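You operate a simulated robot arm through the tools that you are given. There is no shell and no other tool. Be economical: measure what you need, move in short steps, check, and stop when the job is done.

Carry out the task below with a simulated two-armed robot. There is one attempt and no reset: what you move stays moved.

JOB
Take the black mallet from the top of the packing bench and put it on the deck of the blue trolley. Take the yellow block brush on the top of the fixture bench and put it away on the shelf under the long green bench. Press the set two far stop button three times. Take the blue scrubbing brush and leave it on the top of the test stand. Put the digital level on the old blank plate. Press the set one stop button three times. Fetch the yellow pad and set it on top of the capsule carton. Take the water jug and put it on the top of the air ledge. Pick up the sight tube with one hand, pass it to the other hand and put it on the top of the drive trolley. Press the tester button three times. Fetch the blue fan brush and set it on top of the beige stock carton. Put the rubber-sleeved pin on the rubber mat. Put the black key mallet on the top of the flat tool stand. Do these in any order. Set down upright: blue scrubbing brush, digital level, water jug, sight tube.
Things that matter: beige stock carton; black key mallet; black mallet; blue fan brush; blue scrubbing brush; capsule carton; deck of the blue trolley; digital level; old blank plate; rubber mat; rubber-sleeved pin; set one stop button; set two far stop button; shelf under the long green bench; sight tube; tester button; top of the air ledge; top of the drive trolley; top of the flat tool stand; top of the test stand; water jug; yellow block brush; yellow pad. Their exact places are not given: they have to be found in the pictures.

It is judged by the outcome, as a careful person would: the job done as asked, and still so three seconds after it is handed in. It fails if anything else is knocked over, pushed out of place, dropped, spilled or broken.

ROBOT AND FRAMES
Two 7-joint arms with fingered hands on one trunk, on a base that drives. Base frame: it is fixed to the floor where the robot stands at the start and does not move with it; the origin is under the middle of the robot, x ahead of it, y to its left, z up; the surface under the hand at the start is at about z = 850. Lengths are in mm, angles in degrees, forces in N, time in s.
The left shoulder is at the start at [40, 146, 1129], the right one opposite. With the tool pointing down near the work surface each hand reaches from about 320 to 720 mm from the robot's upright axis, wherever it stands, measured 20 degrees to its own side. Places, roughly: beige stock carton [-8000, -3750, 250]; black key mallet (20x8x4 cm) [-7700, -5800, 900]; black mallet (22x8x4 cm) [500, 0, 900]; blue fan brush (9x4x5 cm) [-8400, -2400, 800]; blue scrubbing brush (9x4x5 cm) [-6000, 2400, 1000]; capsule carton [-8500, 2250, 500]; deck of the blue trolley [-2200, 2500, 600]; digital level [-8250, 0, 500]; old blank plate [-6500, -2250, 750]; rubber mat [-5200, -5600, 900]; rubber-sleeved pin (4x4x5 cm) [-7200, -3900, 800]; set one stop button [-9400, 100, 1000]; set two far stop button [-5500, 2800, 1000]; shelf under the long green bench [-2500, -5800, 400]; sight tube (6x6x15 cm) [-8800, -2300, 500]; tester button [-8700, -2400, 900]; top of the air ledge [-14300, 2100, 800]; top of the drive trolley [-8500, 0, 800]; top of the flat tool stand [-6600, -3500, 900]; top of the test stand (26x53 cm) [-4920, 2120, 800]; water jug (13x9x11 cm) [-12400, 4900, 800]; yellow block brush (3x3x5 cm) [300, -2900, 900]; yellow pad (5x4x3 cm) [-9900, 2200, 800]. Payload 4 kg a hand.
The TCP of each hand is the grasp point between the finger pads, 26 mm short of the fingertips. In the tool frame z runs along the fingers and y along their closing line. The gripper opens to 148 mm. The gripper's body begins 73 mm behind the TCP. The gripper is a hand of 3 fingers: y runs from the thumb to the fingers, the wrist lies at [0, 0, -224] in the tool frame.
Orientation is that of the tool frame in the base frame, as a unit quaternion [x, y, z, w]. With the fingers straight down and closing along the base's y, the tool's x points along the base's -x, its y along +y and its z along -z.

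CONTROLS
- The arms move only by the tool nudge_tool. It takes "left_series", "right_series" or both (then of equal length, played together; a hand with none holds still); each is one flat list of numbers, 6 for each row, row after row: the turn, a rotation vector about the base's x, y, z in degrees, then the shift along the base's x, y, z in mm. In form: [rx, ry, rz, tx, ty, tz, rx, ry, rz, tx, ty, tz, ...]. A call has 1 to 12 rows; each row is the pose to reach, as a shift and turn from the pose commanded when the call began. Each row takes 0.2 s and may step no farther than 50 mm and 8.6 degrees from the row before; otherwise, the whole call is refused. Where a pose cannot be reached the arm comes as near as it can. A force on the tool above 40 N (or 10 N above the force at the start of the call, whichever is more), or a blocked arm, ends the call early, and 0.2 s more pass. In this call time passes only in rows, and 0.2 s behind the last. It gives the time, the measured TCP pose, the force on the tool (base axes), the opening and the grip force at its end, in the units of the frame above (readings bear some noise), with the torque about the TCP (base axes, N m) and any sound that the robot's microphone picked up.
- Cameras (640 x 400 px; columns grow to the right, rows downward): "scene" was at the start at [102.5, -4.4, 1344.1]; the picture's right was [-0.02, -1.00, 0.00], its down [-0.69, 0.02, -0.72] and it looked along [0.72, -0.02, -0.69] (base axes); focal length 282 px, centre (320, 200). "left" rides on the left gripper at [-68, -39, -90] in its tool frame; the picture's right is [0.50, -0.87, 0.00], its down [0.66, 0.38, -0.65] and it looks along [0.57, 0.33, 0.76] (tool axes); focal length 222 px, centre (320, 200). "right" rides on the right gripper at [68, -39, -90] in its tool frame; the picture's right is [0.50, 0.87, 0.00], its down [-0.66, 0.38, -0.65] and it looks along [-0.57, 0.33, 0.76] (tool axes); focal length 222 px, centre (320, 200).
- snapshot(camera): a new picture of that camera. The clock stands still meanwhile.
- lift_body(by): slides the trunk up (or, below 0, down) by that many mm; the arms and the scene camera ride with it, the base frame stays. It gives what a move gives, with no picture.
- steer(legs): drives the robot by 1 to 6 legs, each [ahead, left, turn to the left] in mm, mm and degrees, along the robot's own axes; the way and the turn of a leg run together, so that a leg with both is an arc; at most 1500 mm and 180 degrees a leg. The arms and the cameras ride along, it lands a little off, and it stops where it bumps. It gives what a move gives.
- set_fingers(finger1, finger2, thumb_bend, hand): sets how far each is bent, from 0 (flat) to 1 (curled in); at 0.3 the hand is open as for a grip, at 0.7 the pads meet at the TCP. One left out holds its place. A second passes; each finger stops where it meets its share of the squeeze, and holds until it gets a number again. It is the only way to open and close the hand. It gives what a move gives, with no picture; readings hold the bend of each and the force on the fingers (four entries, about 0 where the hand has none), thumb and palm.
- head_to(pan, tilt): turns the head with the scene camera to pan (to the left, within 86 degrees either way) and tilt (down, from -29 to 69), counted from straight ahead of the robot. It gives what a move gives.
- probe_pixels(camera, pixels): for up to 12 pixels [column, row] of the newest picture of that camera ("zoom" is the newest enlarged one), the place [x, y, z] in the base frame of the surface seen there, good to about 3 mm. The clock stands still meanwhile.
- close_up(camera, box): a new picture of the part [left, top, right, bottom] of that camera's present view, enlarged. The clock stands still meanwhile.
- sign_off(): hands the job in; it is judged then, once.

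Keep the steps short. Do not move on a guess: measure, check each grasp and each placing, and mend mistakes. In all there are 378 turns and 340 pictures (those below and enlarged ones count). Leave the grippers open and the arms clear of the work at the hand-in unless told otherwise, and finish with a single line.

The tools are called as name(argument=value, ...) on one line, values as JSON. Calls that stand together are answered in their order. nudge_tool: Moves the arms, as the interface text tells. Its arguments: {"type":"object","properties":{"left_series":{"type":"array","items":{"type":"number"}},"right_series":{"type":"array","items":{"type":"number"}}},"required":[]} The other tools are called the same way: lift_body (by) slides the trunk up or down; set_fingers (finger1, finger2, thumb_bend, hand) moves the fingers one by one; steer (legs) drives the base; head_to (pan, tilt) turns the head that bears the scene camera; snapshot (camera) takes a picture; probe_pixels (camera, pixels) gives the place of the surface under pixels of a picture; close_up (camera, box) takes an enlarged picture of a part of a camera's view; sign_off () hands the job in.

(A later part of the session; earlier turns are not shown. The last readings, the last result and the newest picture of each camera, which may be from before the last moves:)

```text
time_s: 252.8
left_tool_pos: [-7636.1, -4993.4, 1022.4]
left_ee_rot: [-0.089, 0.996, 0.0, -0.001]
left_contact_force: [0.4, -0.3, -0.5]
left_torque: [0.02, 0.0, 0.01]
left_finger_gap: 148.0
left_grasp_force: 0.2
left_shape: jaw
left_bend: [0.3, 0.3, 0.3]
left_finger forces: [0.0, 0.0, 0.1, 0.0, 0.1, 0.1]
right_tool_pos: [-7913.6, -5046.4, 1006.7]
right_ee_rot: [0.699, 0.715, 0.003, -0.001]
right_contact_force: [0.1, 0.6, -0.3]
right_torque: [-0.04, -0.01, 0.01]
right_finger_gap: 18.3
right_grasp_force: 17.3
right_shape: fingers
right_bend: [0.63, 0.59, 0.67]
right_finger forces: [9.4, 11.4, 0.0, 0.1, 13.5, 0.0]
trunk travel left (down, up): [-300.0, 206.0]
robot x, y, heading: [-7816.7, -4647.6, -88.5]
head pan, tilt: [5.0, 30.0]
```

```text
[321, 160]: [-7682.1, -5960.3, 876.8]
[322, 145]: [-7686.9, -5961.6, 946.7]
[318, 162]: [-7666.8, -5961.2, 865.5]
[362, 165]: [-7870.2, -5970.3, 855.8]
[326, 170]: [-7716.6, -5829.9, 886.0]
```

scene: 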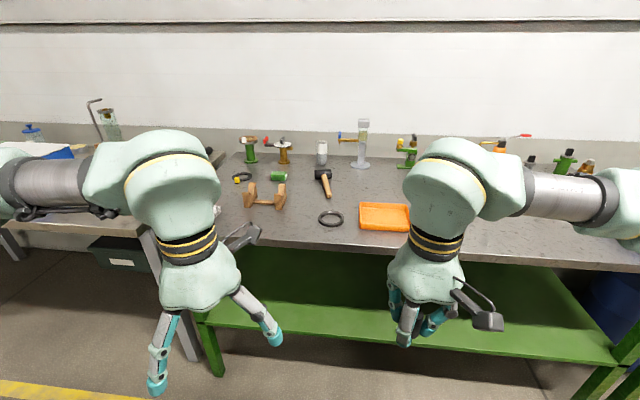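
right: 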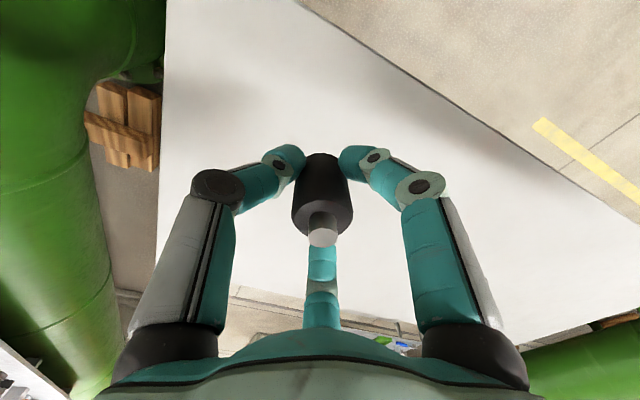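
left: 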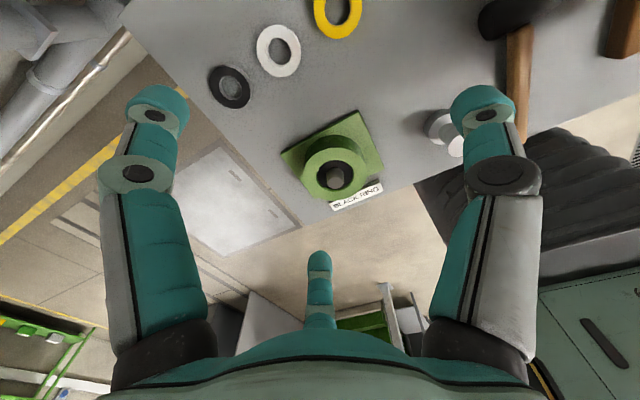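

The turn worked. I'll drive 490 mm closer to the bench, then take a look.

steer(legs=[[490, 0, 0]])

set_fingers(hand="left", finger1=0.45, finger2=0.45, thumb_bend=0.45)

head_to(pan=8, tilt=40)

snapshot(camera="scene")

```text
time_s: 255.6
left_tool_pos: [-7619.0, -5470.0, 1023.0]
left_ee_rot: [-0.092, 0.996, 0.0, -0.001]
left_contact_force: [1.0, 0.4, -0.3]
left_torque: [0.0, 0.0, 0.02]
left_finger_gap: 147.6
left_grasp_force: 0.1
left_shape: jaw
left_bend: [0.3, 0.3, 0.3]
left_finger forces: [0.0, 0.0, 0.0, 0.1, 0.1, 0.0]
right_tool_pos: [-7896.2, -5526.1, 1006.5]
right_ee_rot: [0.695, 0.719, 0.002, 0.0]
right_contact_force: [0.5, 0.4, -1.4]
right_torque: [-0.02, 0.04, -0.01]
right_finger_gap: 18.3
right_grasp_force: 17.6
right_shape: fingers
right_bend: [0.63, 0.59, 0.67]
right_finger forces: [9.4, 11.4, 0.0, 0.0, 13.5, 0.0]
trunk travel left (down, up): [-300.0, 206.0]
robot x, y, heading: [-7807.7, -5131.9, -88.3]
head pan, tilt: [5.0, 30.0]
```

```text
time_s: 256.6
left_tool_pos: [-7618.1, -5471.0, 1022.1]
left_ee_rot: [-0.093, 0.996, -0.001, 0.0]
left_contact_force: [-0.4, 0.0, 0.1]
left_torque: [-0.01, 0.0, 0.01]
left_finger_gap: 79.2
left_grasp_force: 0.1
left_shape: fingers
left_bend: [0.45, 0.45, 0.45]
left_finger forces: [0.0, 0.1, 0.1, 0.0, 0.1, 0.0]
right_tool_pos: [-7896.3, -5526.0, 1005.6]
right_ee_rot: [0.696, 0.718, 0.003, -0.001]
right_contact_force: [0.3, 1.0, -0.9]
right_torque: [-0.03, 0.0, -0.01]
right_finger_gap: 18.2
right_grasp_force: 17.2
right_shape: fingers
right_bend: [0.63, 0.59, 0.67]
right_finger forces: [9.3, 11.5, 0.1, 0.1, 13.5, 0.1]
trunk travel left (down, up): [-300.0, 206.0]
robot x, y, heading: [-7808.7, -5134.6, -88.0]
head pan, tilt: [5.0, 30.0]
```

```text
time_s: 257.4
left_tool_pos: [-7619.9, -5471.2, 1022.4]
left_ee_rot: [-0.092, 0.996, 0.0, -0.002]
left_contact_force: [-0.8, 0.3, -1.4]
left_torque: [0.01, -0.01, 0.01]
left_finger_gap: 79.5
left_grasp_force: 0.1
left_shape: fingers
left_bend: [0.45, 0.45, 0.45]
left_finger forces: [0.0, 0.0, 0.0, 0.0, 0.0, 0.1]
right_tool_pos: [-7896.5, -5526.6, 1005.6]
right_ee_rot: [0.696, 0.718, 0.004, -0.001]
right_contact_force: [-0.7, 0.6, -0.1]
right_torque: [0.02, -0.01, -0.01]
right_finger_gap: 18.3
right_grasp_force: 17.1
right_shape: fingers
right_bend: [0.63, 0.59, 0.67]
right_finger forces: [9.4, 11.4, 0.0, 0.1, 13.5, 0.0]
trunk travel left (down, up): [-300.0, 206.0]
robot x, y, heading: [-7805.6, -5132.3, -88.0]
head pan, tilt: [8.0, 40.0]
```

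```text
277 pictures are left
```

scene: 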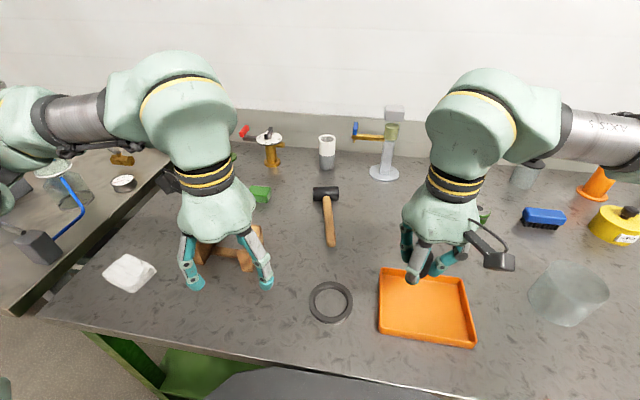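

I'll re-measure the head from here.

steer(legs=[[35, 0, 0]])

close_up(camera="scene", box=[280, 140, 400, 220])

probe_pixels(camera="zoom", pixels=[[160, 200], [190, 200], [225, 195], [255, 190], [280, 190], [225, 215], [230, 225], [240, 260], [255, 330], [225, 180]])

```text
time_s: 258.2
left_tool_pos: [-7618.2, -5502.2, 1023.8]
left_ee_rot: [-0.092, 0.996, -0.002, -0.001]
left_contact_force: [-0.4, -0.3, 0.1]
left_torque: [-0.01, -0.02, 0.01]
left_finger_gap: 79.4
left_grasp_force: 0.1
left_shape: fingers
left_bend: [0.45, 0.45, 0.45]
left_finger forces: [0.0, 0.1, 0.0, 0.0, 0.0, 0.0]
right_tool_pos: [-7894.8, -5555.9, 1007.6]
right_ee_rot: [0.695, 0.719, 0.002, 0.001]
right_contact_force: [-0.2, -0.2, -0.3]
right_torque: [-0.02, -0.03, 0.02]
right_finger_gap: 18.1
right_grasp_force: 17.4
right_shape: fingers
right_bend: [0.63, 0.59, 0.67]
right_finger forces: [9.4, 11.4, 0.1, 0.0, 13.5, 0.0]
trunk travel left (down, up): [-300.0, 206.0]
robot x, y, heading: [-7799.7, -5163.5, -87.9]
head pan, tilt: [8.0, 40.0]
```

```text
5.00 times, centred on (340, 180) of scene
```

zoom: 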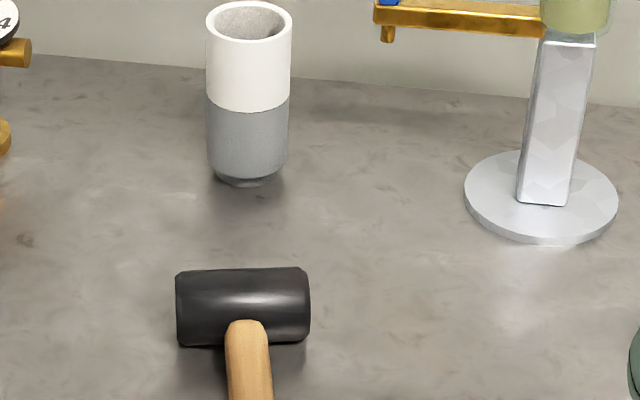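

```text
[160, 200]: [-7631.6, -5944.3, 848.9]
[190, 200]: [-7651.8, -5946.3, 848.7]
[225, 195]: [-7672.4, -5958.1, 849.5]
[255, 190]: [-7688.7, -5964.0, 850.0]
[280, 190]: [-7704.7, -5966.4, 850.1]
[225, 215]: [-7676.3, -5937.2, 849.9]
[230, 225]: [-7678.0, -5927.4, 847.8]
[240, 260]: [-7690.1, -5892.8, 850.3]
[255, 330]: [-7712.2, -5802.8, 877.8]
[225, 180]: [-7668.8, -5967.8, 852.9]
```

I'll probe the head itself now that it's framed in this zoom.

probe_pixels(camera="zoom", pixels=[[180, 290], [304, 290], [240, 275], [240, 290], [240, 310], [200, 340], [290, 338], [250, 370], [200, 300], [285, 300]])

```text
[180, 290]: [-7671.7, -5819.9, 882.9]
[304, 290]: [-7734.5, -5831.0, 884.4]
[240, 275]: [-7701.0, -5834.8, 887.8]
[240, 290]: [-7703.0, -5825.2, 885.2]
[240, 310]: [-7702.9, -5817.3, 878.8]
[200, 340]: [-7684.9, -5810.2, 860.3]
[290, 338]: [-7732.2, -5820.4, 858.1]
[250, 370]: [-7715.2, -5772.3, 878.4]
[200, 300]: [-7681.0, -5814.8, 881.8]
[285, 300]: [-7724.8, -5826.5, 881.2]
```

The head centre is at about (-7703,-5832). I'll move the left hand above it.

nudge_tool(left_series=[0, 0, 0, -11, -41, 0, 0, 0, 0, -22, -82, 0, 0, 0, 0, -33, -123, 0, 0, 0, 0, -44, -164, -5, 0, 0, 0, -55, -205, -15, 0, 0, 0, -66, -246, -30, 0, 0, 0, -77, -287, -45, 0, 0, 0, -86, -325, -60])

snapshot(camera="left")

close_up(camera="scene", box=[240, 60, 440, 240])

```text
time_s: 260.0
left_tool_pos: [-7705.1, -5831.5, 962.7]
left_ee_rot: [-0.091, 0.996, -0.002, 0.003]
left_contact_force: [3.9, -1.4, 2.0]
left_torque: [0.08, 0.29, 0.02]
left_finger_gap: 78.8
left_grasp_force: 0.0
left_shape: fingers
left_bend: [0.45, 0.45, 0.45]
left_finger forces: [0.0, 0.0, 0.1, 0.0, 0.0, 0.0]
right_tool_pos: [-7900.4, -5560.8, 1005.9]
right_ee_rot: [0.696, 0.718, 0.006, 0.001]
right_contact_force: [-1.0, 0.2, -1.0]
right_torque: [-0.03, -0.03, -0.01]
right_finger_gap: 18.0
right_grasp_force: 16.8
right_shape: fingers
right_bend: [0.63, 0.59, 0.67]
right_finger forces: [9.4, 11.5, 0.1, 0.0, 13.6, 0.0]
trunk travel left (down, up): [-300.0, 206.0]
robot x, y, heading: [-7801.3, -5165.2, -87.9]
head pan, tilt: [8.0, 40.0]
```

```text
275 pictures are left
```

left: 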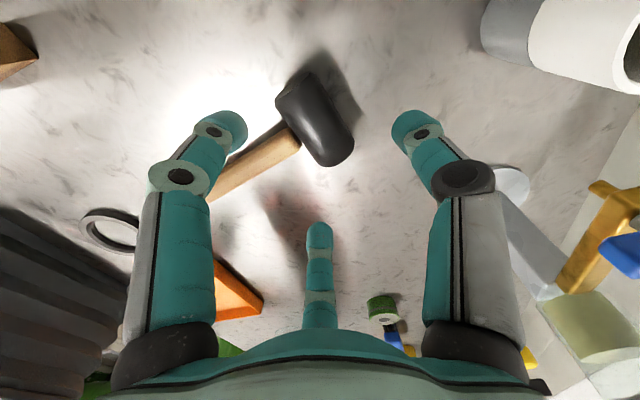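

```text
2.22 times, centred on (340, 150) of scene
```

zoom: 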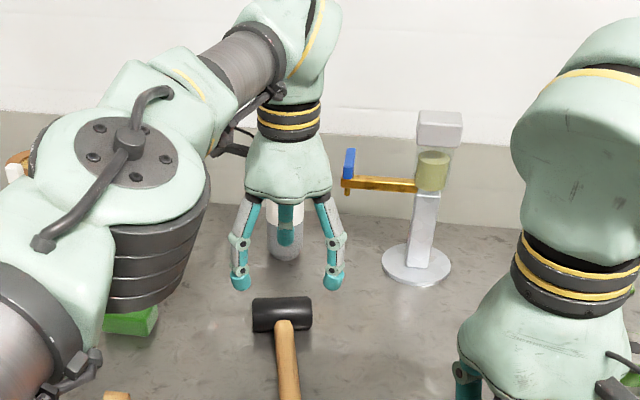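

The gripper camera and the zoom both show the head about 7 mm toward +x. Before descending, I'll make that correction and recheck the small contact force.

nudge_tool(left_series=[0, 0, 0, 6, 4, 0])

snapshot(camera="left")

```text
time_s: 260.4
left_tool_pos: [-7696.8, -5825.7, 961.9]
left_ee_rot: [-0.092, 0.996, 0.0, -0.001]
left_contact_force: [-0.1, 0.2, -0.2]
left_torque: [0.01, -0.04, -0.01]
left_finger_gap: 79.0
left_grasp_force: 0.1
left_shape: fingers
left_bend: [0.45, 0.45, 0.45]
left_finger forces: [0.0, 0.0, 0.0, 0.0, 0.1, 0.0]
right_tool_pos: [-7894.8, -5560.1, 1006.9]
right_ee_rot: [0.696, 0.718, 0.003, 0.0]
right_contact_force: [0.1, 0.5, -0.4]
right_torque: [0.0, 0.0, 0.01]
right_finger_gap: 18.4
right_grasp_force: 17.6
right_shape: fingers
right_bend: [0.63, 0.59, 0.67]
right_finger forces: [9.3, 11.5, 0.0, 0.0, 13.6, 0.1]
trunk travel left (down, up): [-300.0, 206.0]
robot x, y, heading: [-7800.4, -5165.9, -88.1]
head pan, tilt: [8.0, 40.0]
```

```text
273 pictures are left
```

left: 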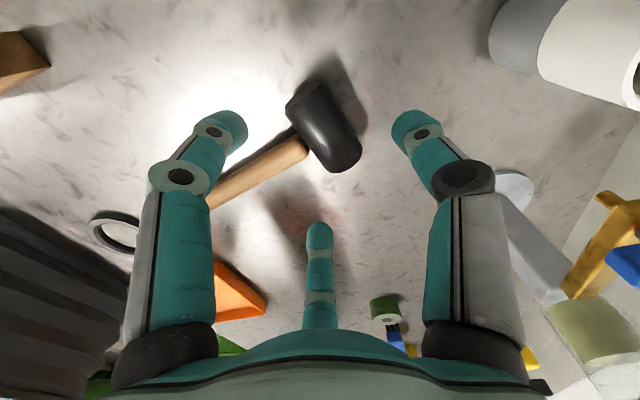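

The force is gone and the head is well centred. I'll descend 76 mm and close.

nudge_tool(left_series=[0, 0, 0, -1, 0, -40, 0, 0, 0, -1, 0, -75])

set_fingers(hand="left", finger1=0.75, finger2=0.75, thumb_bend=0.75)

nudge_tool(left_series=[0, 0, 0, 0, 0, 40, 0, 0, 0, 0, 0, 80])

snapshot(camera="left")

close_up(camera="scene", box=[240, 60, 440, 240])

```text
time_s: 261.0
left_tool_pos: [-7701.2, -5828.9, 887.2]
left_ee_rot: [-0.091, 0.996, 0.0, -0.001]
left_contact_force: [-0.3, -0.5, 0.4]
left_torque: [0.03, 0.0, -0.01]
left_finger_gap: 78.8
left_grasp_force: 0.1
left_shape: fingers
left_bend: [0.45, 0.45, 0.45]
left_finger forces: [0.1, 0.1, 0.0, 0.0, 0.1, 0.1]
right_tool_pos: [-7896.1, -5559.5, 1006.9]
right_ee_rot: [0.695, 0.719, 0.004, -0.001]
right_contact_force: [0.1, 0.6, -0.8]
right_torque: [0.02, -0.01, 0.02]
right_finger_gap: 18.2
right_grasp_force: 17.2
right_shape: fingers
right_bend: [0.63, 0.59, 0.67]
right_finger forces: [9.4, 11.5, 0.1, 0.0, 13.6, 0.1]
trunk travel left (down, up): [-300.0, 206.0]
robot x, y, heading: [-7803.6, -5163.5, -88.0]
head pan, tilt: [8.0, 40.0]
```

```text
time_s: 262.0
left_tool_pos: [-7700.5, -5828.3, 887.2]
left_ee_rot: [-0.092, 0.996, 0.0, -0.001]
left_contact_force: [0.0, -1.4, 0.6]
left_torque: [0.09, 0.01, 0.05]
left_finger_gap: 41.0
left_grasp_force: 20.3
left_shape: fingers
left_bend: [0.55, 0.58, 0.63]
left_finger forces: [11.7, 11.3, 0.0, 0.1, 17.8, 0.1]
right_tool_pos: [-7895.3, -5559.5, 1006.3]
right_ee_rot: [0.696, 0.718, 0.003, -0.001]
right_contact_force: [-0.1, -0.5, -0.2]
right_torque: [0.01, 0.0, 0.03]
right_finger_gap: 18.5
right_grasp_force: 17.1
right_shape: fingers
right_bend: [0.63, 0.59, 0.67]
right_finger forces: [9.5, 11.6, 0.0, 0.0, 13.6, 0.0]
trunk travel left (down, up): [-300.0, 206.0]
robot x, y, heading: [-7807.7, -5161.2, -88.0]
head pan, tilt: [8.0, 40.0]
```

```text
time_s: 262.6
left_tool_pos: [-7703.5, -5826.3, 967.4]
left_ee_rot: [-0.092, 0.996, 0.0, -0.001]
left_contact_force: [0.3, -0.6, -3.4]
left_torque: [-0.06, -0.06, -0.01]
left_finger_gap: 41.2
left_grasp_force: 21.3
left_shape: fingers
left_bend: [0.55, 0.58, 0.63]
left_finger forces: [11.9, 11.5, 0.1, 0.0, 18.1, 0.0]
right_tool_pos: [-7896.4, -5558.6, 1005.9]
right_ee_rot: [0.695, 0.719, 0.004, 0.0]
right_contact_force: [-0.9, 0.0, -0.7]
right_torque: [-0.01, -0.05, 0.01]
right_finger_gap: 18.2
right_grasp_force: 17.1
right_shape: fingers
right_bend: [0.63, 0.59, 0.67]
right_finger forces: [9.4, 11.6, 0.0, 0.0, 13.6, 0.0]
trunk travel left (down, up): [-300.0, 206.0]
robot x, y, heading: [-7804.2, -5164.5, -88.0]
head pan, tilt: [8.0, 40.0]
```

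```text
272 pictures are left
```

left: 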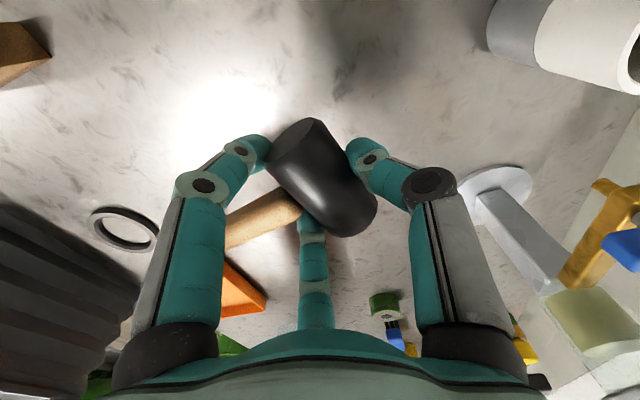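

```text
2.22 times, centred on (340, 150) of scene
```

zoom: 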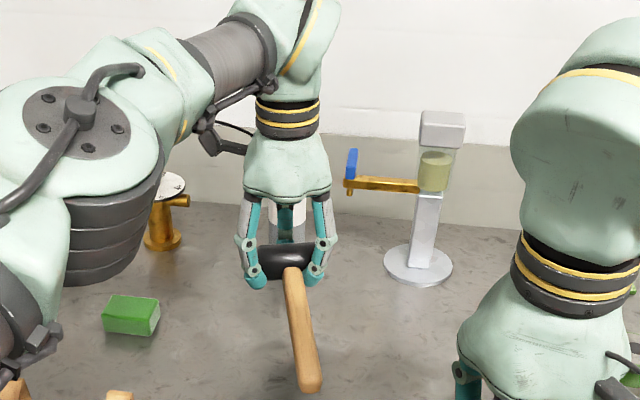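

Solid grip, with the handle level. I'll raise it, back out with the arm extended, and keep the handle clear of my body.

nudge_tool(left_series=[0, 0, 0, 0, 0, 40, 0, 0, 0, 0, 0, 80])

steer(legs=[[-600, 0, 0]])

nudge_tool(left_series=[0, 0, -8, 10, 35, 0, 0, 0, -16, 20, 70, 0, 0, 0, -24, 30, 105, 0, 0, 0, -32, 40, 140, 0, 0, 0, -40, 50, 170, 0, 0, 0, -48, 60, 190, 0, 0, 0, -56, 70, 210, 0, 0, 0, -64, 80, 210, 0, 0, 0, -72, 90, 210, 0, 0, 0, -80, 100, 210, 0, 0, 0, -88, 100, 210, 0])

head_to(pan=86, tilt=12)

snapshot(camera="scene")

```text
time_s: 263.2
left_tool_pos: [-7705.1, -5819.5, 1030.1]
left_ee_rot: [-0.092, 0.996, -0.001, 0.0]
left_contact_force: [-0.4, 0.3, -4.3]
left_torque: [-0.08, -0.04, -0.03]
left_finger_gap: 41.2
left_grasp_force: 20.8
left_shape: fingers
left_bend: [0.55, 0.58, 0.63]
left_finger forces: [11.9, 11.5, 0.0, 0.1, 18.2, 0.1]
left hand out of reach, approached as far as the arm can: row 2
right_tool_pos: [-7896.1, -5559.3, 1006.8]
right_ee_rot: [0.695, 0.719, 0.004, 0.0]
right_contact_force: [0.2, -0.2, -0.7]
right_torque: [0.02, -0.01, 0.04]
right_finger_gap: 18.5
right_grasp_force: 17.5
right_shape: fingers
right_bend: [0.63, 0.59, 0.67]
right_finger forces: [9.4, 11.5, 0.0, 0.0, 13.6, 0.0]
trunk travel left (down, up): [-300.0, 206.0]
robot x, y, heading: [-7806.0, -5162.2, -88.1]
head pan, tilt: [8.0, 40.0]
```

```text
time_s: 266.6
left_tool_pos: [-7724.8, -5217.0, 1029.4]
left_ee_rot: [-0.091, 0.996, -0.001, 0.0]
left_contact_force: [1.1, 0.5, -3.4]
left_torque: [-0.06, -0.03, 0.0]
left_finger_gap: 40.9
left_grasp_force: 21.2
left_shape: fingers
left_bend: [0.55, 0.58, 0.63]
left_finger forces: [11.9, 11.5, 0.1, 0.1, 18.3, 0.0]
right_tool_pos: [-7915.4, -4955.1, 1004.9]
right_ee_rot: [0.696, 0.718, 0.003, -0.001]
right_contact_force: [-0.2, -0.2, -0.5]
right_torque: [-0.01, 0.0, -0.01]
right_finger_gap: 18.1
right_grasp_force: 16.7
right_shape: fingers
right_bend: [0.63, 0.59, 0.67]
right_finger forces: [9.4, 11.5, 0.1, 0.1, 13.6, 0.0]
trunk travel left (down, up): [-300.0, 206.0]
robot x, y, heading: [-7827.4, -4558.3, -88.3]
head pan, tilt: [8.0, 40.0]
```

```text
time_s: 269.0
left_tool_pos: [-7625.7, -5005.5, 1030.0]
left_ee_rot: [0.628, 0.778, 0.0, -0.003]
left_contact_force: [0.6, 0.5, -3.4]
left_torque: [-0.07, 0.05, -0.01]
left_finger_gap: 40.7
left_grasp_force: 20.5
left_shape: fingers
left_bend: [0.55, 0.58, 0.64]
left_finger forces: [11.3, 11.9, 0.1, 0.0, 18.3, 0.0]
right_tool_pos: [-7916.9, -4954.1, 1005.8]
right_ee_rot: [0.696, 0.718, 0.003, -0.001]
right_contact_force: [0.3, -0.5, -0.8]
right_torque: [0.02, 0.0, 0.0]
right_finger_gap: 18.1
right_grasp_force: 17.2
right_shape: fingers
right_bend: [0.63, 0.59, 0.67]
right_finger forces: [9.3, 11.5, 0.0, 0.1, 13.7, 0.1]
trunk travel left (down, up): [-300.0, 206.0]
robot x, y, heading: [-7822.1, -4561.4, -87.9]
head pan, tilt: [8.0, 40.0]
```

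```text
time_s: 270.5
left_tool_pos: [-7624.8, -5004.6, 1029.5]
left_ee_rot: [0.626, 0.78, 0.001, -0.001]
left_contact_force: [0.0, -1.1, -2.4]
left_torque: [-0.03, 0.07, -0.03]
left_finger_gap: 40.9
left_grasp_force: 21.0
left_shape: fingers
left_bend: [0.55, 0.58, 0.64]
left_finger forces: [11.3, 11.9, 0.0, 0.1, 18.1, 0.0]
right_tool_pos: [-7915.8, -4953.6, 1006.8]
right_ee_rot: [0.696, 0.718, 0.004, -0.001]
right_contact_force: [0.2, -0.3, -0.5]
right_torque: [-0.02, 0.01, -0.03]
right_finger_gap: 18.1
right_grasp_force: 17.0
right_shape: fingers
right_bend: [0.63, 0.59, 0.67]
right_finger forces: [9.4, 11.6, 0.0, 0.0, 13.6, 0.0]
trunk travel left (down, up): [-300.0, 206.0]
robot x, y, heading: [-7824.7, -4557.8, -88.3]
head pan, tilt: [85.9, 12.0]
```

```text
270 pictures are left
```

scene: 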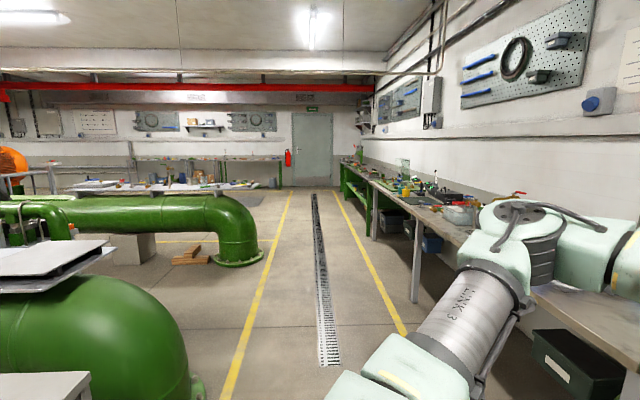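

Something flat like a tool stand shows at (50,260), above the green pipe. I'll drive east to about (-6650,-4450), face +y, and look.

steer(legs=[[0, 0, 88.2], [1170, 0, 0], [0, 0, 90]])

head_to(pan=0, tilt=28)

snapshot(camera="scene")

```text
time_s: 284.1
left_tool_pos: [-6807.8, -4108.6, 1029.1]
left_ee_rot: [0.755, -0.656, 0.002, 0.001]
left_contact_force: [0.1, 0.4, -3.5]
left_torque: [0.02, -0.07, 0.03]
left_finger_gap: 40.6
left_grasp_force: 19.3
left_shape: fingers
left_bend: [0.55, 0.58, 0.64]
left_finger forces: [9.4, 10.9, 0.1, 0.0, 17.9, 0.0]
right_tool_pos: [-6521.9, -4181.8, 1006.3]
right_ee_rot: [-0.691, 0.723, -0.001, -0.003]
right_contact_force: [0.7, 0.3, -1.7]
right_torque: [-0.02, 0.0, 0.01]
right_finger_gap: 18.1
right_grasp_force: 17.2
right_shape: fingers
right_bend: [0.63, 0.59, 0.67]
right_finger forces: [8.7, 11.4, 0.0, 0.0, 13.5, 0.0]
trunk travel left (down, up): [-300.0, 206.0]
robot x, y, heading: [-6643.3, -4565.7, 87.4]
head pan, tilt: [85.9, 12.0]
```

```text
time_s: 285.7
left_tool_pos: [-6809.4, -4107.6, 1029.9]
left_ee_rot: [0.755, -0.655, 0.002, 0.0]
left_contact_force: [-0.5, -1.1, -3.6]
left_torque: [-0.01, -0.06, 0.01]
left_finger_gap: 40.3
left_grasp_force: 19.0
left_shape: fingers
left_bend: [0.55, 0.58, 0.64]
left_finger forces: [9.3, 11.0, 0.1, 0.0, 17.9, 0.0]
right_tool_pos: [-6522.3, -4181.6, 1006.9]
right_ee_rot: [-0.692, 0.722, -0.001, -0.003]
right_contact_force: [0.5, -0.1, -0.6]
right_torque: [-0.02, 0.02, -0.02]
right_finger_gap: 17.8
right_grasp_force: 16.5
right_shape: fingers
right_bend: [0.63, 0.59, 0.67]
right_finger forces: [8.7, 11.5, 0.0, 0.1, 13.4, 0.0]
trunk travel left (down, up): [-300.0, 206.0]
robot x, y, heading: [-6645.3, -4570.8, 87.6]
head pan, tilt: [0.0, 28.0]
```

```text
269 pictures are left
```

scene: 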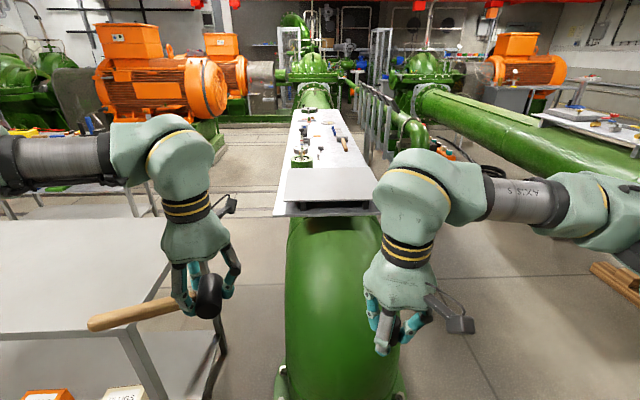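

The flat stand is at (330,188) at the end of the plate on the pipe. I'll measure it.

probe_pixels(camera="scene", pixels=[[285, 200], [375, 200], [330, 185], [295, 172], [368, 170], [330, 208], [330, 212], [330, 160], [330, 250], [330, 300], [280, 210]])

close_up(camera="scene", box=[250, 80, 430, 220])

```text
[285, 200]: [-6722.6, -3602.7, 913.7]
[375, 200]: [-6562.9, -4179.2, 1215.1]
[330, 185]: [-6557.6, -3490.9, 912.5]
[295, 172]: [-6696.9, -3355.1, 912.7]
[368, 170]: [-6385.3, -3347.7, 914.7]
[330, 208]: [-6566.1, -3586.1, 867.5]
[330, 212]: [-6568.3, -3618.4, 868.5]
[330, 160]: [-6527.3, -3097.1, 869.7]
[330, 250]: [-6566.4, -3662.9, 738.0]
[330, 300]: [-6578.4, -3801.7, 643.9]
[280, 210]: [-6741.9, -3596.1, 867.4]
```

```text
2.86 times, centred on (340, 150) of scene
```

zoom: 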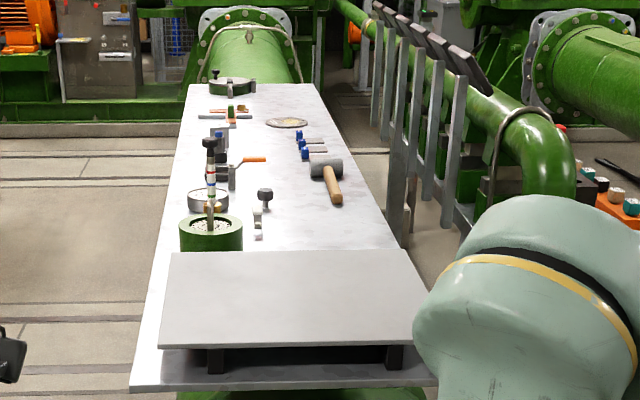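

The stand top is at z≈913, x -6735..-6385, y -3620..-3345, and clear. I'll check the floor flange in front of it before approaching.

head_to(pan=-5, tilt=55)

snapshot(camera="scene")

probe_pixels(camera="scene", pixels=[[320, 200], [320, 220], [320, 240], [340, 180], [260, 200], [380, 200], [400, 190], [250, 180], [320, 260]])

```text
time_s: 286.6
left_tool_pos: [-6807.5, -4108.8, 1029.3]
left_ee_rot: [0.755, -0.656, 0.002, 0.001]
left_contact_force: [0.1, -0.4, -4.4]
left_torque: [0.02, -0.09, 0.0]
left_finger_gap: 40.4
left_grasp_force: 19.3
left_shape: fingers
left_bend: [0.55, 0.58, 0.64]
left_finger forces: [9.3, 11.0, 0.0, 0.0, 18.0, 0.0]
right_tool_pos: [-6521.6, -4181.6, 1006.0]
right_ee_rot: [-0.692, 0.722, 0.0, -0.003]
right_contact_force: [0.3, 0.5, 0.6]
right_torque: [0.0, -0.02, 0.01]
right_finger_gap: 17.9
right_grasp_force: 16.7
right_shape: fingers
right_bend: [0.63, 0.59, 0.67]
right_finger forces: [8.7, 11.5, 0.0, 0.0, 13.5, 0.0]
trunk travel left (down, up): [-300.0, 206.0]
robot x, y, heading: [-6644.3, -4567.3, 87.5]
head pan, tilt: [-5.0, 55.0]
```

```text
267 pictures are left
```

scene: 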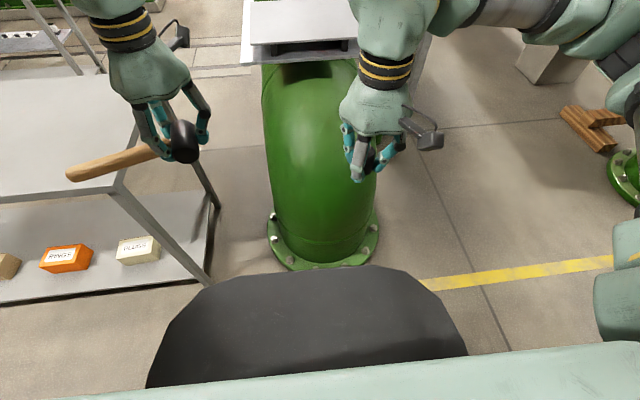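

```text
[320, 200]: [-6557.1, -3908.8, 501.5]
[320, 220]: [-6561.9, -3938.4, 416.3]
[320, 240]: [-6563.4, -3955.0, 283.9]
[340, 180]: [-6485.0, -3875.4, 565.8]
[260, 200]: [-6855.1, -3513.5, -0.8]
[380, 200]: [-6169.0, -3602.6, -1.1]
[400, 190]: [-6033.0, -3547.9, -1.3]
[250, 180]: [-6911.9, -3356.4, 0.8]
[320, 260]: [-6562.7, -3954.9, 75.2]
```

The pipe front is at y≈-3955 and the flange at about -4030, so a frontal reach is too far. I'll come from the open floor on the +x side, at about (-6080,-4010), heading ≈115°.

steer(legs=[[0, -550, 0], [580, 0, 0], [0, 0, 27]])

head_to(pan=10, tilt=40)

snapshot(camera="scene")

```text
time_s: 294.1
left_tool_pos: [-6399.0, -3673.6, 1028.9]
left_ee_rot: [0.883, -0.469, 0.002, 0.0]
left_contact_force: [0.9, 0.6, -3.5]
left_torque: [0.04, -0.04, 0.0]
left_finger_gap: 40.5
left_grasp_force: 18.9
left_shape: fingers
left_bend: [0.55, 0.58, 0.64]
left_finger forces: [8.8, 10.9, 0.0, 0.0, 18.0, 0.0]
right_tool_pos: [-6110.1, -3611.4, 1005.7]
right_ee_rot: [0.836, -0.549, 0.001, 0.003]
right_contact_force: [0.3, -0.4, -0.1]
right_torque: [-0.01, 0.01, 0.01]
right_finger_gap: 17.5
right_grasp_force: 16.9
right_shape: fingers
right_bend: [0.63, 0.59, 0.67]
right_finger forces: [8.6, 11.4, 0.0, 0.0, 13.5, 0.0]
trunk travel left (down, up): [-300.0, 206.0]
robot x, y, heading: [-6048.1, -4015.1, 113.5]
head pan, tilt: [-5.0, 55.0]
```

```text
time_s: 294.8
left_tool_pos: [-6398.9, -3672.1, 1029.4]
left_ee_rot: [0.883, -0.469, 0.002, 0.0]
left_contact_force: [0.3, -0.2, -3.6]
left_torque: [0.06, -0.05, 0.03]
left_finger_gap: 40.6
left_grasp_force: 18.6
left_shape: fingers
left_bend: [0.55, 0.58, 0.64]
left_finger forces: [8.9, 10.8, 0.0, 0.0, 18.0, 0.0]
right_tool_pos: [-6109.1, -3613.3, 1006.3]
right_ee_rot: [0.836, -0.548, 0.001, 0.003]
right_contact_force: [0.4, -0.7, -0.8]
right_torque: [-0.03, 0.01, -0.03]
right_finger_gap: 17.7
right_grasp_force: 16.6
right_shape: fingers
right_bend: [0.63, 0.59, 0.67]
right_finger forces: [8.5, 11.4, 0.0, 0.1, 13.5, 0.0]
trunk travel left (down, up): [-300.0, 206.0]
robot x, y, heading: [-6049.1, -4012.7, 113.7]
head pan, tilt: [10.0, 40.0]
```

```text
266 pictures are left
```

scene: 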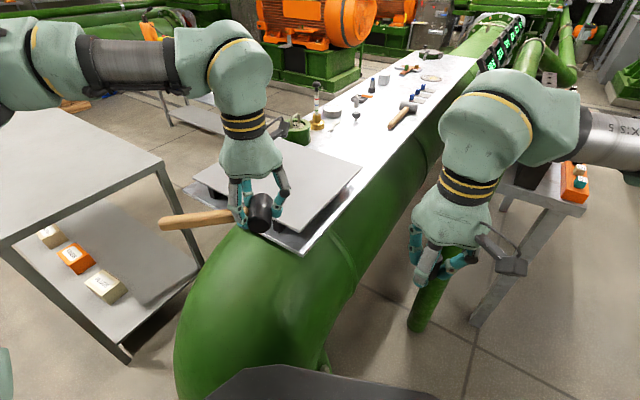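

I'll swing the handle over the stand and bring the head above (-6455,-3500), then lower it.

nudge_tool(left_series=[0, 0, -8, -12, 35, 0, 0, 0, -16, -24, 70, 0, 0, 0, -24, -36, 105, 0, 0, 0, -32, -48, 140, -10, 0, 0, -39, -56, 172, -25, 0, 0, -39, -56, 172, -45])

snapshot(camera="scene")

```text
time_s: 296.2
left_tool_pos: [-6456.6, -3500.4, 984.4]
left_ee_rot: [-0.676, 0.737, -0.002, 0.001]
left_contact_force: [0.8, 0.4, -3.3]
left_torque: [-0.03, -0.11, -0.04]
left_finger_gap: 39.7
left_grasp_force: 19.1
left_shape: fingers
left_bend: [0.55, 0.58, 0.64]
left_finger forces: [8.5, 11.3, 0.0, 0.0, 17.9, 0.0]
right_tool_pos: [-6110.1, -3612.6, 1006.4]
right_ee_rot: [0.836, -0.548, 0.001, 0.003]
right_contact_force: [1.0, 0.0, -0.5]
right_torque: [0.02, 0.0, 0.02]
right_finger_gap: 17.7
right_grasp_force: 16.9
right_shape: fingers
right_bend: [0.63, 0.59, 0.67]
right_finger forces: [8.6, 11.5, 0.0, 0.0, 13.5, 0.1]
trunk travel left (down, up): [-300.0, 206.0]
robot x, y, heading: [-6048.1, -4015.7, 113.4]
head pan, tilt: [10.0, 40.0]
```

```text
265 pictures are left
```

scene: 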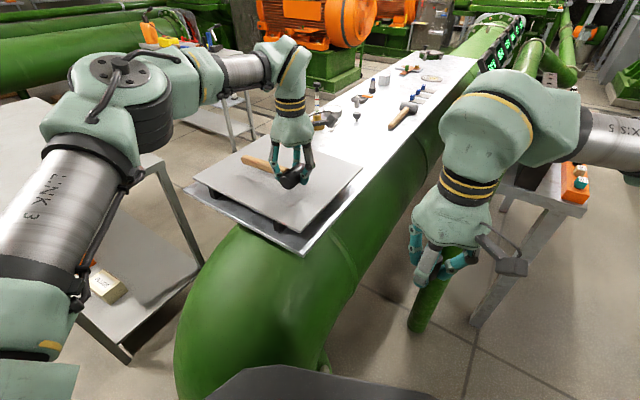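

The mallet is over the stand. I'll lower to contact, release, and rise.

nudge_tool(left_series=[0, 0, 0, 0, 0, -20, 0, 0, 0, 0, 0, -32])

close_up(camera="scene", box=[180, 90, 380, 260])

```text
time_s: 296.8
left_tool_pos: [-6456.1, -3501.1, 952.6]
left_ee_rot: [-0.676, 0.737, -0.001, 0.001]
left_contact_force: [0.4, 0.3, -1.8]
left_torque: [-0.01, 0.16, 0.01]
left_finger_gap: 39.3
left_grasp_force: 19.5
left_shape: fingers
left_bend: [0.55, 0.58, 0.64]
left_finger forces: [8.2, 12.0, 0.0, 0.0, 18.0, 0.0]
right_tool_pos: [-6109.4, -3613.6, 1006.3]
right_ee_rot: [0.836, -0.549, 0.001, 0.003]
right_contact_force: [0.1, -1.4, -0.5]
right_torque: [-0.01, -0.01, -0.03]
right_finger_gap: 17.6
right_grasp_force: 17.1
right_shape: fingers
right_bend: [0.63, 0.59, 0.67]
right_finger forces: [8.6, 11.6, 0.0, 0.1, 13.4, 0.0]
trunk travel left (down, up): [-300.0, 206.0]
robot x, y, heading: [-6051.6, -4012.5, 113.4]
head pan, tilt: [10.0, 40.0]
```

```text
2.35 times, centred on (280, 175) of scene
```

zoom: 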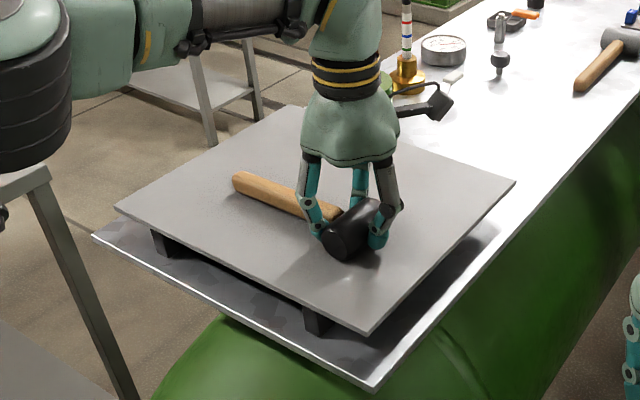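

Contact is starting. I'll go down 2 mm more, then release and lift.

nudge_tool(left_series=[0, 0, 0, 0, 0, -2])

set_fingers(hand="left", finger1=0.45, finger2=0.45, thumb_bend=0.45)

nudge_tool(left_series=[0, 0, 0, 0, 0, 45, 0, 0, 0, 0, 0, 90, 0, 0, 0, 20, -40, 100, 0, 0, 0, 40, -80, 100, 0, 0, 0, 55, -120, 100, 0, 0, 0, 55, -160, 100])

snapshot(camera="scene")

```text
time_s: 297.2
left_tool_pos: [-6456.1, -3501.2, 952.1]
left_ee_rot: [-0.676, 0.737, -0.001, 0.0]
left_contact_force: [-1.8, 0.4, 0.2]
left_torque: [0.0, 0.28, 0.05]
left_finger_gap: 39.1
left_grasp_force: 19.3
left_shape: fingers
left_bend: [0.55, 0.58, 0.64]
left_finger forces: [8.7, 12.3, 0.0, 0.0, 17.9, 0.0]
right_tool_pos: [-6110.7, -3612.8, 1006.8]
right_ee_rot: [0.836, -0.549, 0.001, 0.003]
right_contact_force: [0.5, -0.3, -0.9]
right_torque: [-0.01, 0.02, -0.01]
right_finger_gap: 17.8
right_grasp_force: 17.0
right_shape: fingers
right_bend: [0.63, 0.59, 0.67]
right_finger forces: [8.6, 11.5, 0.0, 0.0, 13.5, 0.0]
trunk travel left (down, up): [-300.0, 206.0]
robot x, y, heading: [-6050.5, -4013.0, 113.7]
head pan, tilt: [10.0, 40.0]
```

```text
time_s: 298.2
left_tool_pos: [-6456.1, -3501.4, 952.3]
left_ee_rot: [-0.676, 0.737, -0.001, -0.001]
left_contact_force: [0.3, 1.1, -0.5]
left_torque: [0.02, 0.03, 0.01]
left_finger_gap: 78.1
left_grasp_force: 0.1
left_shape: fingers
left_bend: [0.45, 0.45, 0.45]
left_finger forces: [0.1, 0.0, 0.1, 0.0, 0.1, 0.0]
right_tool_pos: [-6110.6, -3613.7, 1005.4]
right_ee_rot: [0.836, -0.548, 0.0, 0.003]
right_contact_force: [-0.5, -0.1, 0.0]
right_torque: [0.01, -0.01, 0.01]
right_finger_gap: 17.5
right_grasp_force: 16.5
right_shape: fingers
right_bend: [0.63, 0.59, 0.67]
right_finger forces: [8.7, 11.5, 0.1, 0.1, 13.5, 0.0]
trunk travel left (down, up): [-300.0, 206.0]
robot x, y, heading: [-6053.4, -4016.2, 113.7]
head pan, tilt: [10.0, 40.0]
```

```text
time_s: 299.6
left_tool_pos: [-6400.1, -3669.0, 1053.5]
left_ee_rot: [-0.676, 0.736, -0.001, 0.002]
left_contact_force: [-0.9, 0.1, -0.8]
left_torque: [0.01, 0.0, -0.02]
left_finger_gap: 78.2
left_grasp_force: 0.0
left_shape: fingers
left_bend: [0.45, 0.45, 0.45]
left_finger forces: [0.0, 0.0, 0.0, 0.0, 0.1, 0.0]
right_tool_pos: [-6110.0, -3614.9, 1007.0]
right_ee_rot: [0.836, -0.548, 0.001, 0.002]
right_contact_force: [-0.8, -0.4, -0.2]
right_torque: [0.02, -0.02, -0.04]
right_finger_gap: 17.7
right_grasp_force: 17.5
right_shape: fingers
right_bend: [0.63, 0.59, 0.67]
right_finger forces: [8.8, 11.5, 0.1, 0.1, 13.5, 0.0]
trunk travel left (down, up): [-300.0, 206.0]
robot x, y, heading: [-6051.3, -4019.6, 113.3]
head pan, tilt: [10.0, 40.0]
```

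```text
263 pictures are left
```

scene: 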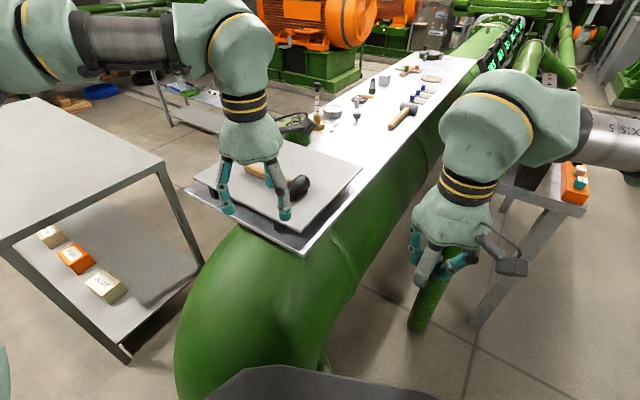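

The key mallet lies on the flat stand. Next I'll take the pin to the rubber mat on the wall bench near (-5200,-5600).

nudge_tool(left_series=[0, 0, -8, 10, -10, 0, 0, 0, -16, 20, -20, 0, 0, 0, -24, 30, -30, 0, 0, 0, -32, 40, -40, 0, 0, 0, -40, 50, -50, 0, 0, 0, -48, 60, -50, 0])

steer(legs=[[-500, 0, 0], [0, 0, 157], [0, 800, 0], [150, 0, 0]])

head_to(pan=0, tilt=28)

snapshot(camera="scene")

```text
time_s: 301.0
left_tool_pos: [-6340.4, -3712.4, 1049.9]
left_ee_rot: [-0.317, 0.948, -0.003, 0.0]
left_contact_force: [0.4, -0.3, 0.2]
left_torque: [-0.03, 0.02, -0.01]
left_finger_gap: 78.3
left_grasp_force: 0.1
left_shape: fingers
left_bend: [0.45, 0.45, 0.45]
left_finger forces: [0.0, 0.0, 0.1, 0.0, 0.1, 0.1]
right_tool_pos: [-6110.4, -3612.4, 1006.3]
right_ee_rot: [0.836, -0.548, 0.001, 0.004]
right_contact_force: [0.6, 0.3, -1.0]
right_torque: [0.05, 0.02, -0.01]
right_finger_gap: 17.8
right_grasp_force: 17.2
right_shape: fingers
right_bend: [0.63, 0.59, 0.67]
right_finger forces: [8.6, 11.5, 0.0, 0.0, 13.5, 0.0]
trunk travel left (down, up): [-300.0, 206.0]
robot x, y, heading: [-6049.2, -4015.1, 113.5]
head pan, tilt: [10.0, 40.0]
```

```text
time_s: 315.2
left_tool_pos: [-4945.2, -5091.9, 1051.6]
left_ee_rot: [0.997, 0.072, 0.001, 0.0]
left_contact_force: [1.0, 0.2, 0.2]
left_torque: [0.02, 0.01, -0.02]
left_finger_gap: 78.3
left_grasp_force: 0.0
left_shape: fingers
left_bend: [0.45, 0.45, 0.45]
left_finger forces: [0.0, 0.1, 0.0, 0.1, 0.0, 0.0]
right_tool_pos: [-5196.4, -5066.5, 1006.9]
right_ee_rot: [0.739, 0.674, 0.002, 0.0]
right_contact_force: [-0.5, 0.8, -0.8]
right_torque: [0.03, 0.02, -0.01]
right_finger_gap: 17.4
right_grasp_force: 16.8
right_shape: fingers
right_bend: [0.63, 0.59, 0.67]
right_finger forces: [8.3, 11.5, 0.0, 0.1, 13.5, 0.0]
trunk travel left (down, up): [-300.0, 206.0]
robot x, y, heading: [-5059.1, -4685.7, -95.2]
head pan, tilt: [10.0, 40.0]
```

```text
time_s: 315.9
left_tool_pos: [-4947.2, -5093.4, 1050.8]
left_ee_rot: [0.997, 0.072, 0.001, -0.001]
left_contact_force: [0.3, 0.4, -0.3]
left_torque: [0.01, 0.02, 0.0]
left_finger_gap: 78.3
left_grasp_force: 0.0
left_shape: fingers
left_bend: [0.45, 0.45, 0.45]
left_finger forces: [0.1, 0.1, 0.0, 0.0, 0.1, 0.0]
right_tool_pos: [-5196.0, -5068.5, 1006.2]
right_ee_rot: [0.739, 0.674, 0.003, -0.001]
right_contact_force: [0.0, -0.2, -0.4]
right_torque: [0.02, -0.03, 0.01]
right_finger_gap: 17.4
right_grasp_force: 16.6
right_shape: fingers
right_bend: [0.63, 0.59, 0.67]
right_finger forces: [8.3, 11.5, 0.0, 0.0, 13.6, 0.0]
trunk travel left (down, up): [-300.0, 206.0]
robot x, y, heading: [-5055.8, -4688.1, -95.6]
head pan, tilt: [0.0, 28.0]
```

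```text
262 pictures are left
```

scene: 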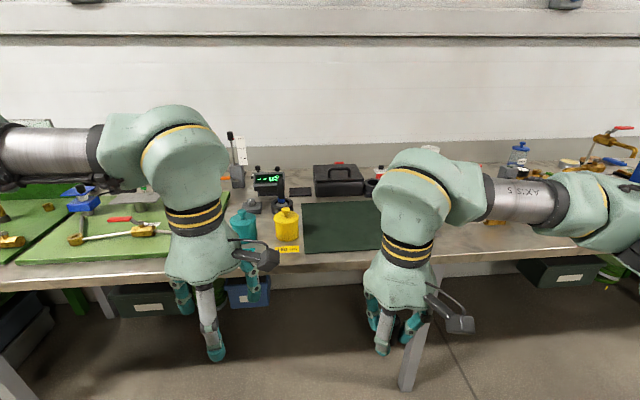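

The dark mat at (345,226) looks like the rubber mat. I'll measure it and zoom in.

probe_pixels(camera="scene", pixels=[[308, 245], [308, 207], [345, 225], [378, 240], [372, 206], [345, 255], [130, 230], [345, 262], [338, 180]])

close_up(camera="scene", box=[220, 140, 440, 290])

```text
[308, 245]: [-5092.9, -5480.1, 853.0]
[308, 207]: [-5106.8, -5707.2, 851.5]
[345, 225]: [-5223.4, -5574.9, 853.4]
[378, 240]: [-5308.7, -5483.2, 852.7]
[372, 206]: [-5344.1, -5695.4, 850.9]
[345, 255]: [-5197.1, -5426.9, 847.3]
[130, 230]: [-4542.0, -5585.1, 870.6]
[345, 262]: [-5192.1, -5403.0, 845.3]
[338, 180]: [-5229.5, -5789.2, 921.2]
```

```text
2.67 times, centred on (330, 215) of scene
```

zoom: 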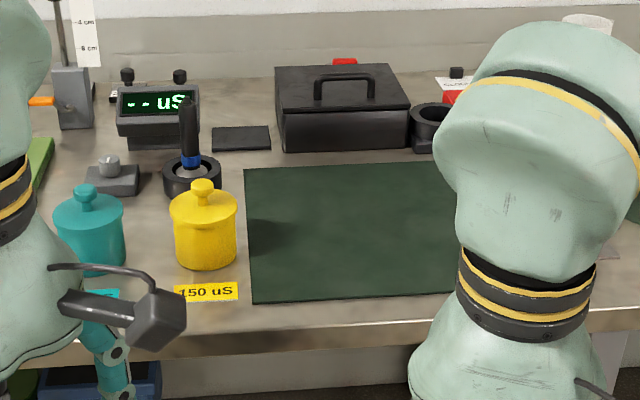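

That's the rubber mat: z≈852, empty, centred near (-5215,-5590). I'll drive 330 mm closer and bring the pin over it.

steer(legs=[[330, 0, 0]])

nudge_tool(right_series=[0, 0, 0, 3, -40, -10, 0, 0, 0, 6, -80, -20, 0, 0, 0, 9, -120, -35, 0, 0, 0, 12, -160, -55, 0, 0, 0, 13, -184, -85, 0, 0, 0, 13, -184, -110])

snapshot(camera="right")

```text
time_s: 318.1
left_tool_pos: [-4972.4, -5425.7, 1050.3]
left_ee_rot: [0.997, 0.078, 0.002, -0.001]
left_contact_force: [-0.6, -0.3, -0.1]
left_torque: [0.02, 0.0, -0.01]
left_finger_gap: 78.2
left_grasp_force: 0.0
left_shape: fingers
left_bend: [0.45, 0.45, 0.45]
left_finger forces: [0.1, 0.0, 0.1, 0.1, 0.1, 0.0]
right_tool_pos: [-5220.3, -5404.0, 1006.4]
right_ee_rot: [0.735, 0.678, 0.003, -0.001]
right_contact_force: [0.2, -0.1, -1.5]
right_torque: [0.01, 0.01, -0.01]
right_finger_gap: 17.4
right_grasp_force: 16.7
right_shape: fingers
right_bend: [0.63, 0.59, 0.67]
right_finger forces: [8.3, 11.7, 0.0, 0.0, 13.4, 0.0]
trunk travel left (down, up): [-300.0, 206.0]
robot x, y, heading: [-5084.5, -5021.7, -94.8]
head pan, tilt: [0.0, 28.0]
```

```text
time_s: 319.5
left_tool_pos: [-4971.5, -5426.4, 1050.5]
left_ee_rot: [0.997, 0.077, 0.002, -0.001]
left_contact_force: [0.0, 0.2, 0.0]
left_torque: [-0.02, -0.02, -0.02]
left_finger_gap: 78.6
left_grasp_force: 0.2
left_shape: fingers
left_bend: [0.45, 0.45, 0.45]
left_finger forces: [0.0, 0.0, 0.0, 0.1, 0.0, 0.0]
right_tool_pos: [-5207.1, -5586.5, 893.8]
right_ee_rot: [0.735, 0.678, 0.003, -0.002]
right_contact_force: [-0.5, 0.5, -0.8]
right_torque: [-0.03, -0.01, -0.02]
right_finger_gap: 17.4
right_grasp_force: 16.7
right_shape: fingers
right_bend: [0.63, 0.59, 0.67]
right_finger forces: [8.3, 11.6, 0.0, 0.1, 13.4, 0.0]
trunk travel left (down, up): [-300.0, 206.0]
robot x, y, heading: [-5084.9, -5017.3, -94.5]
head pan, tilt: [0.0, 28.0]
```

```text
260 pictures are left
```

right: 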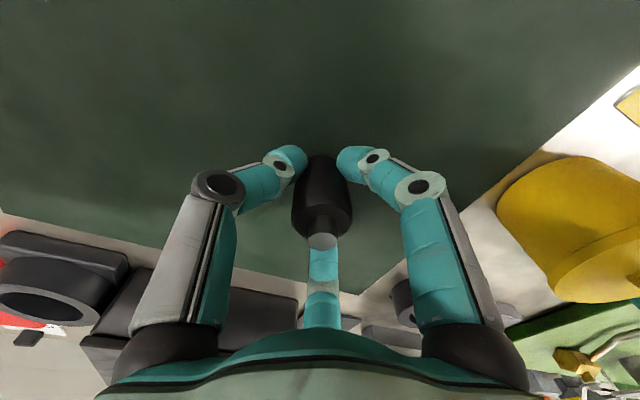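

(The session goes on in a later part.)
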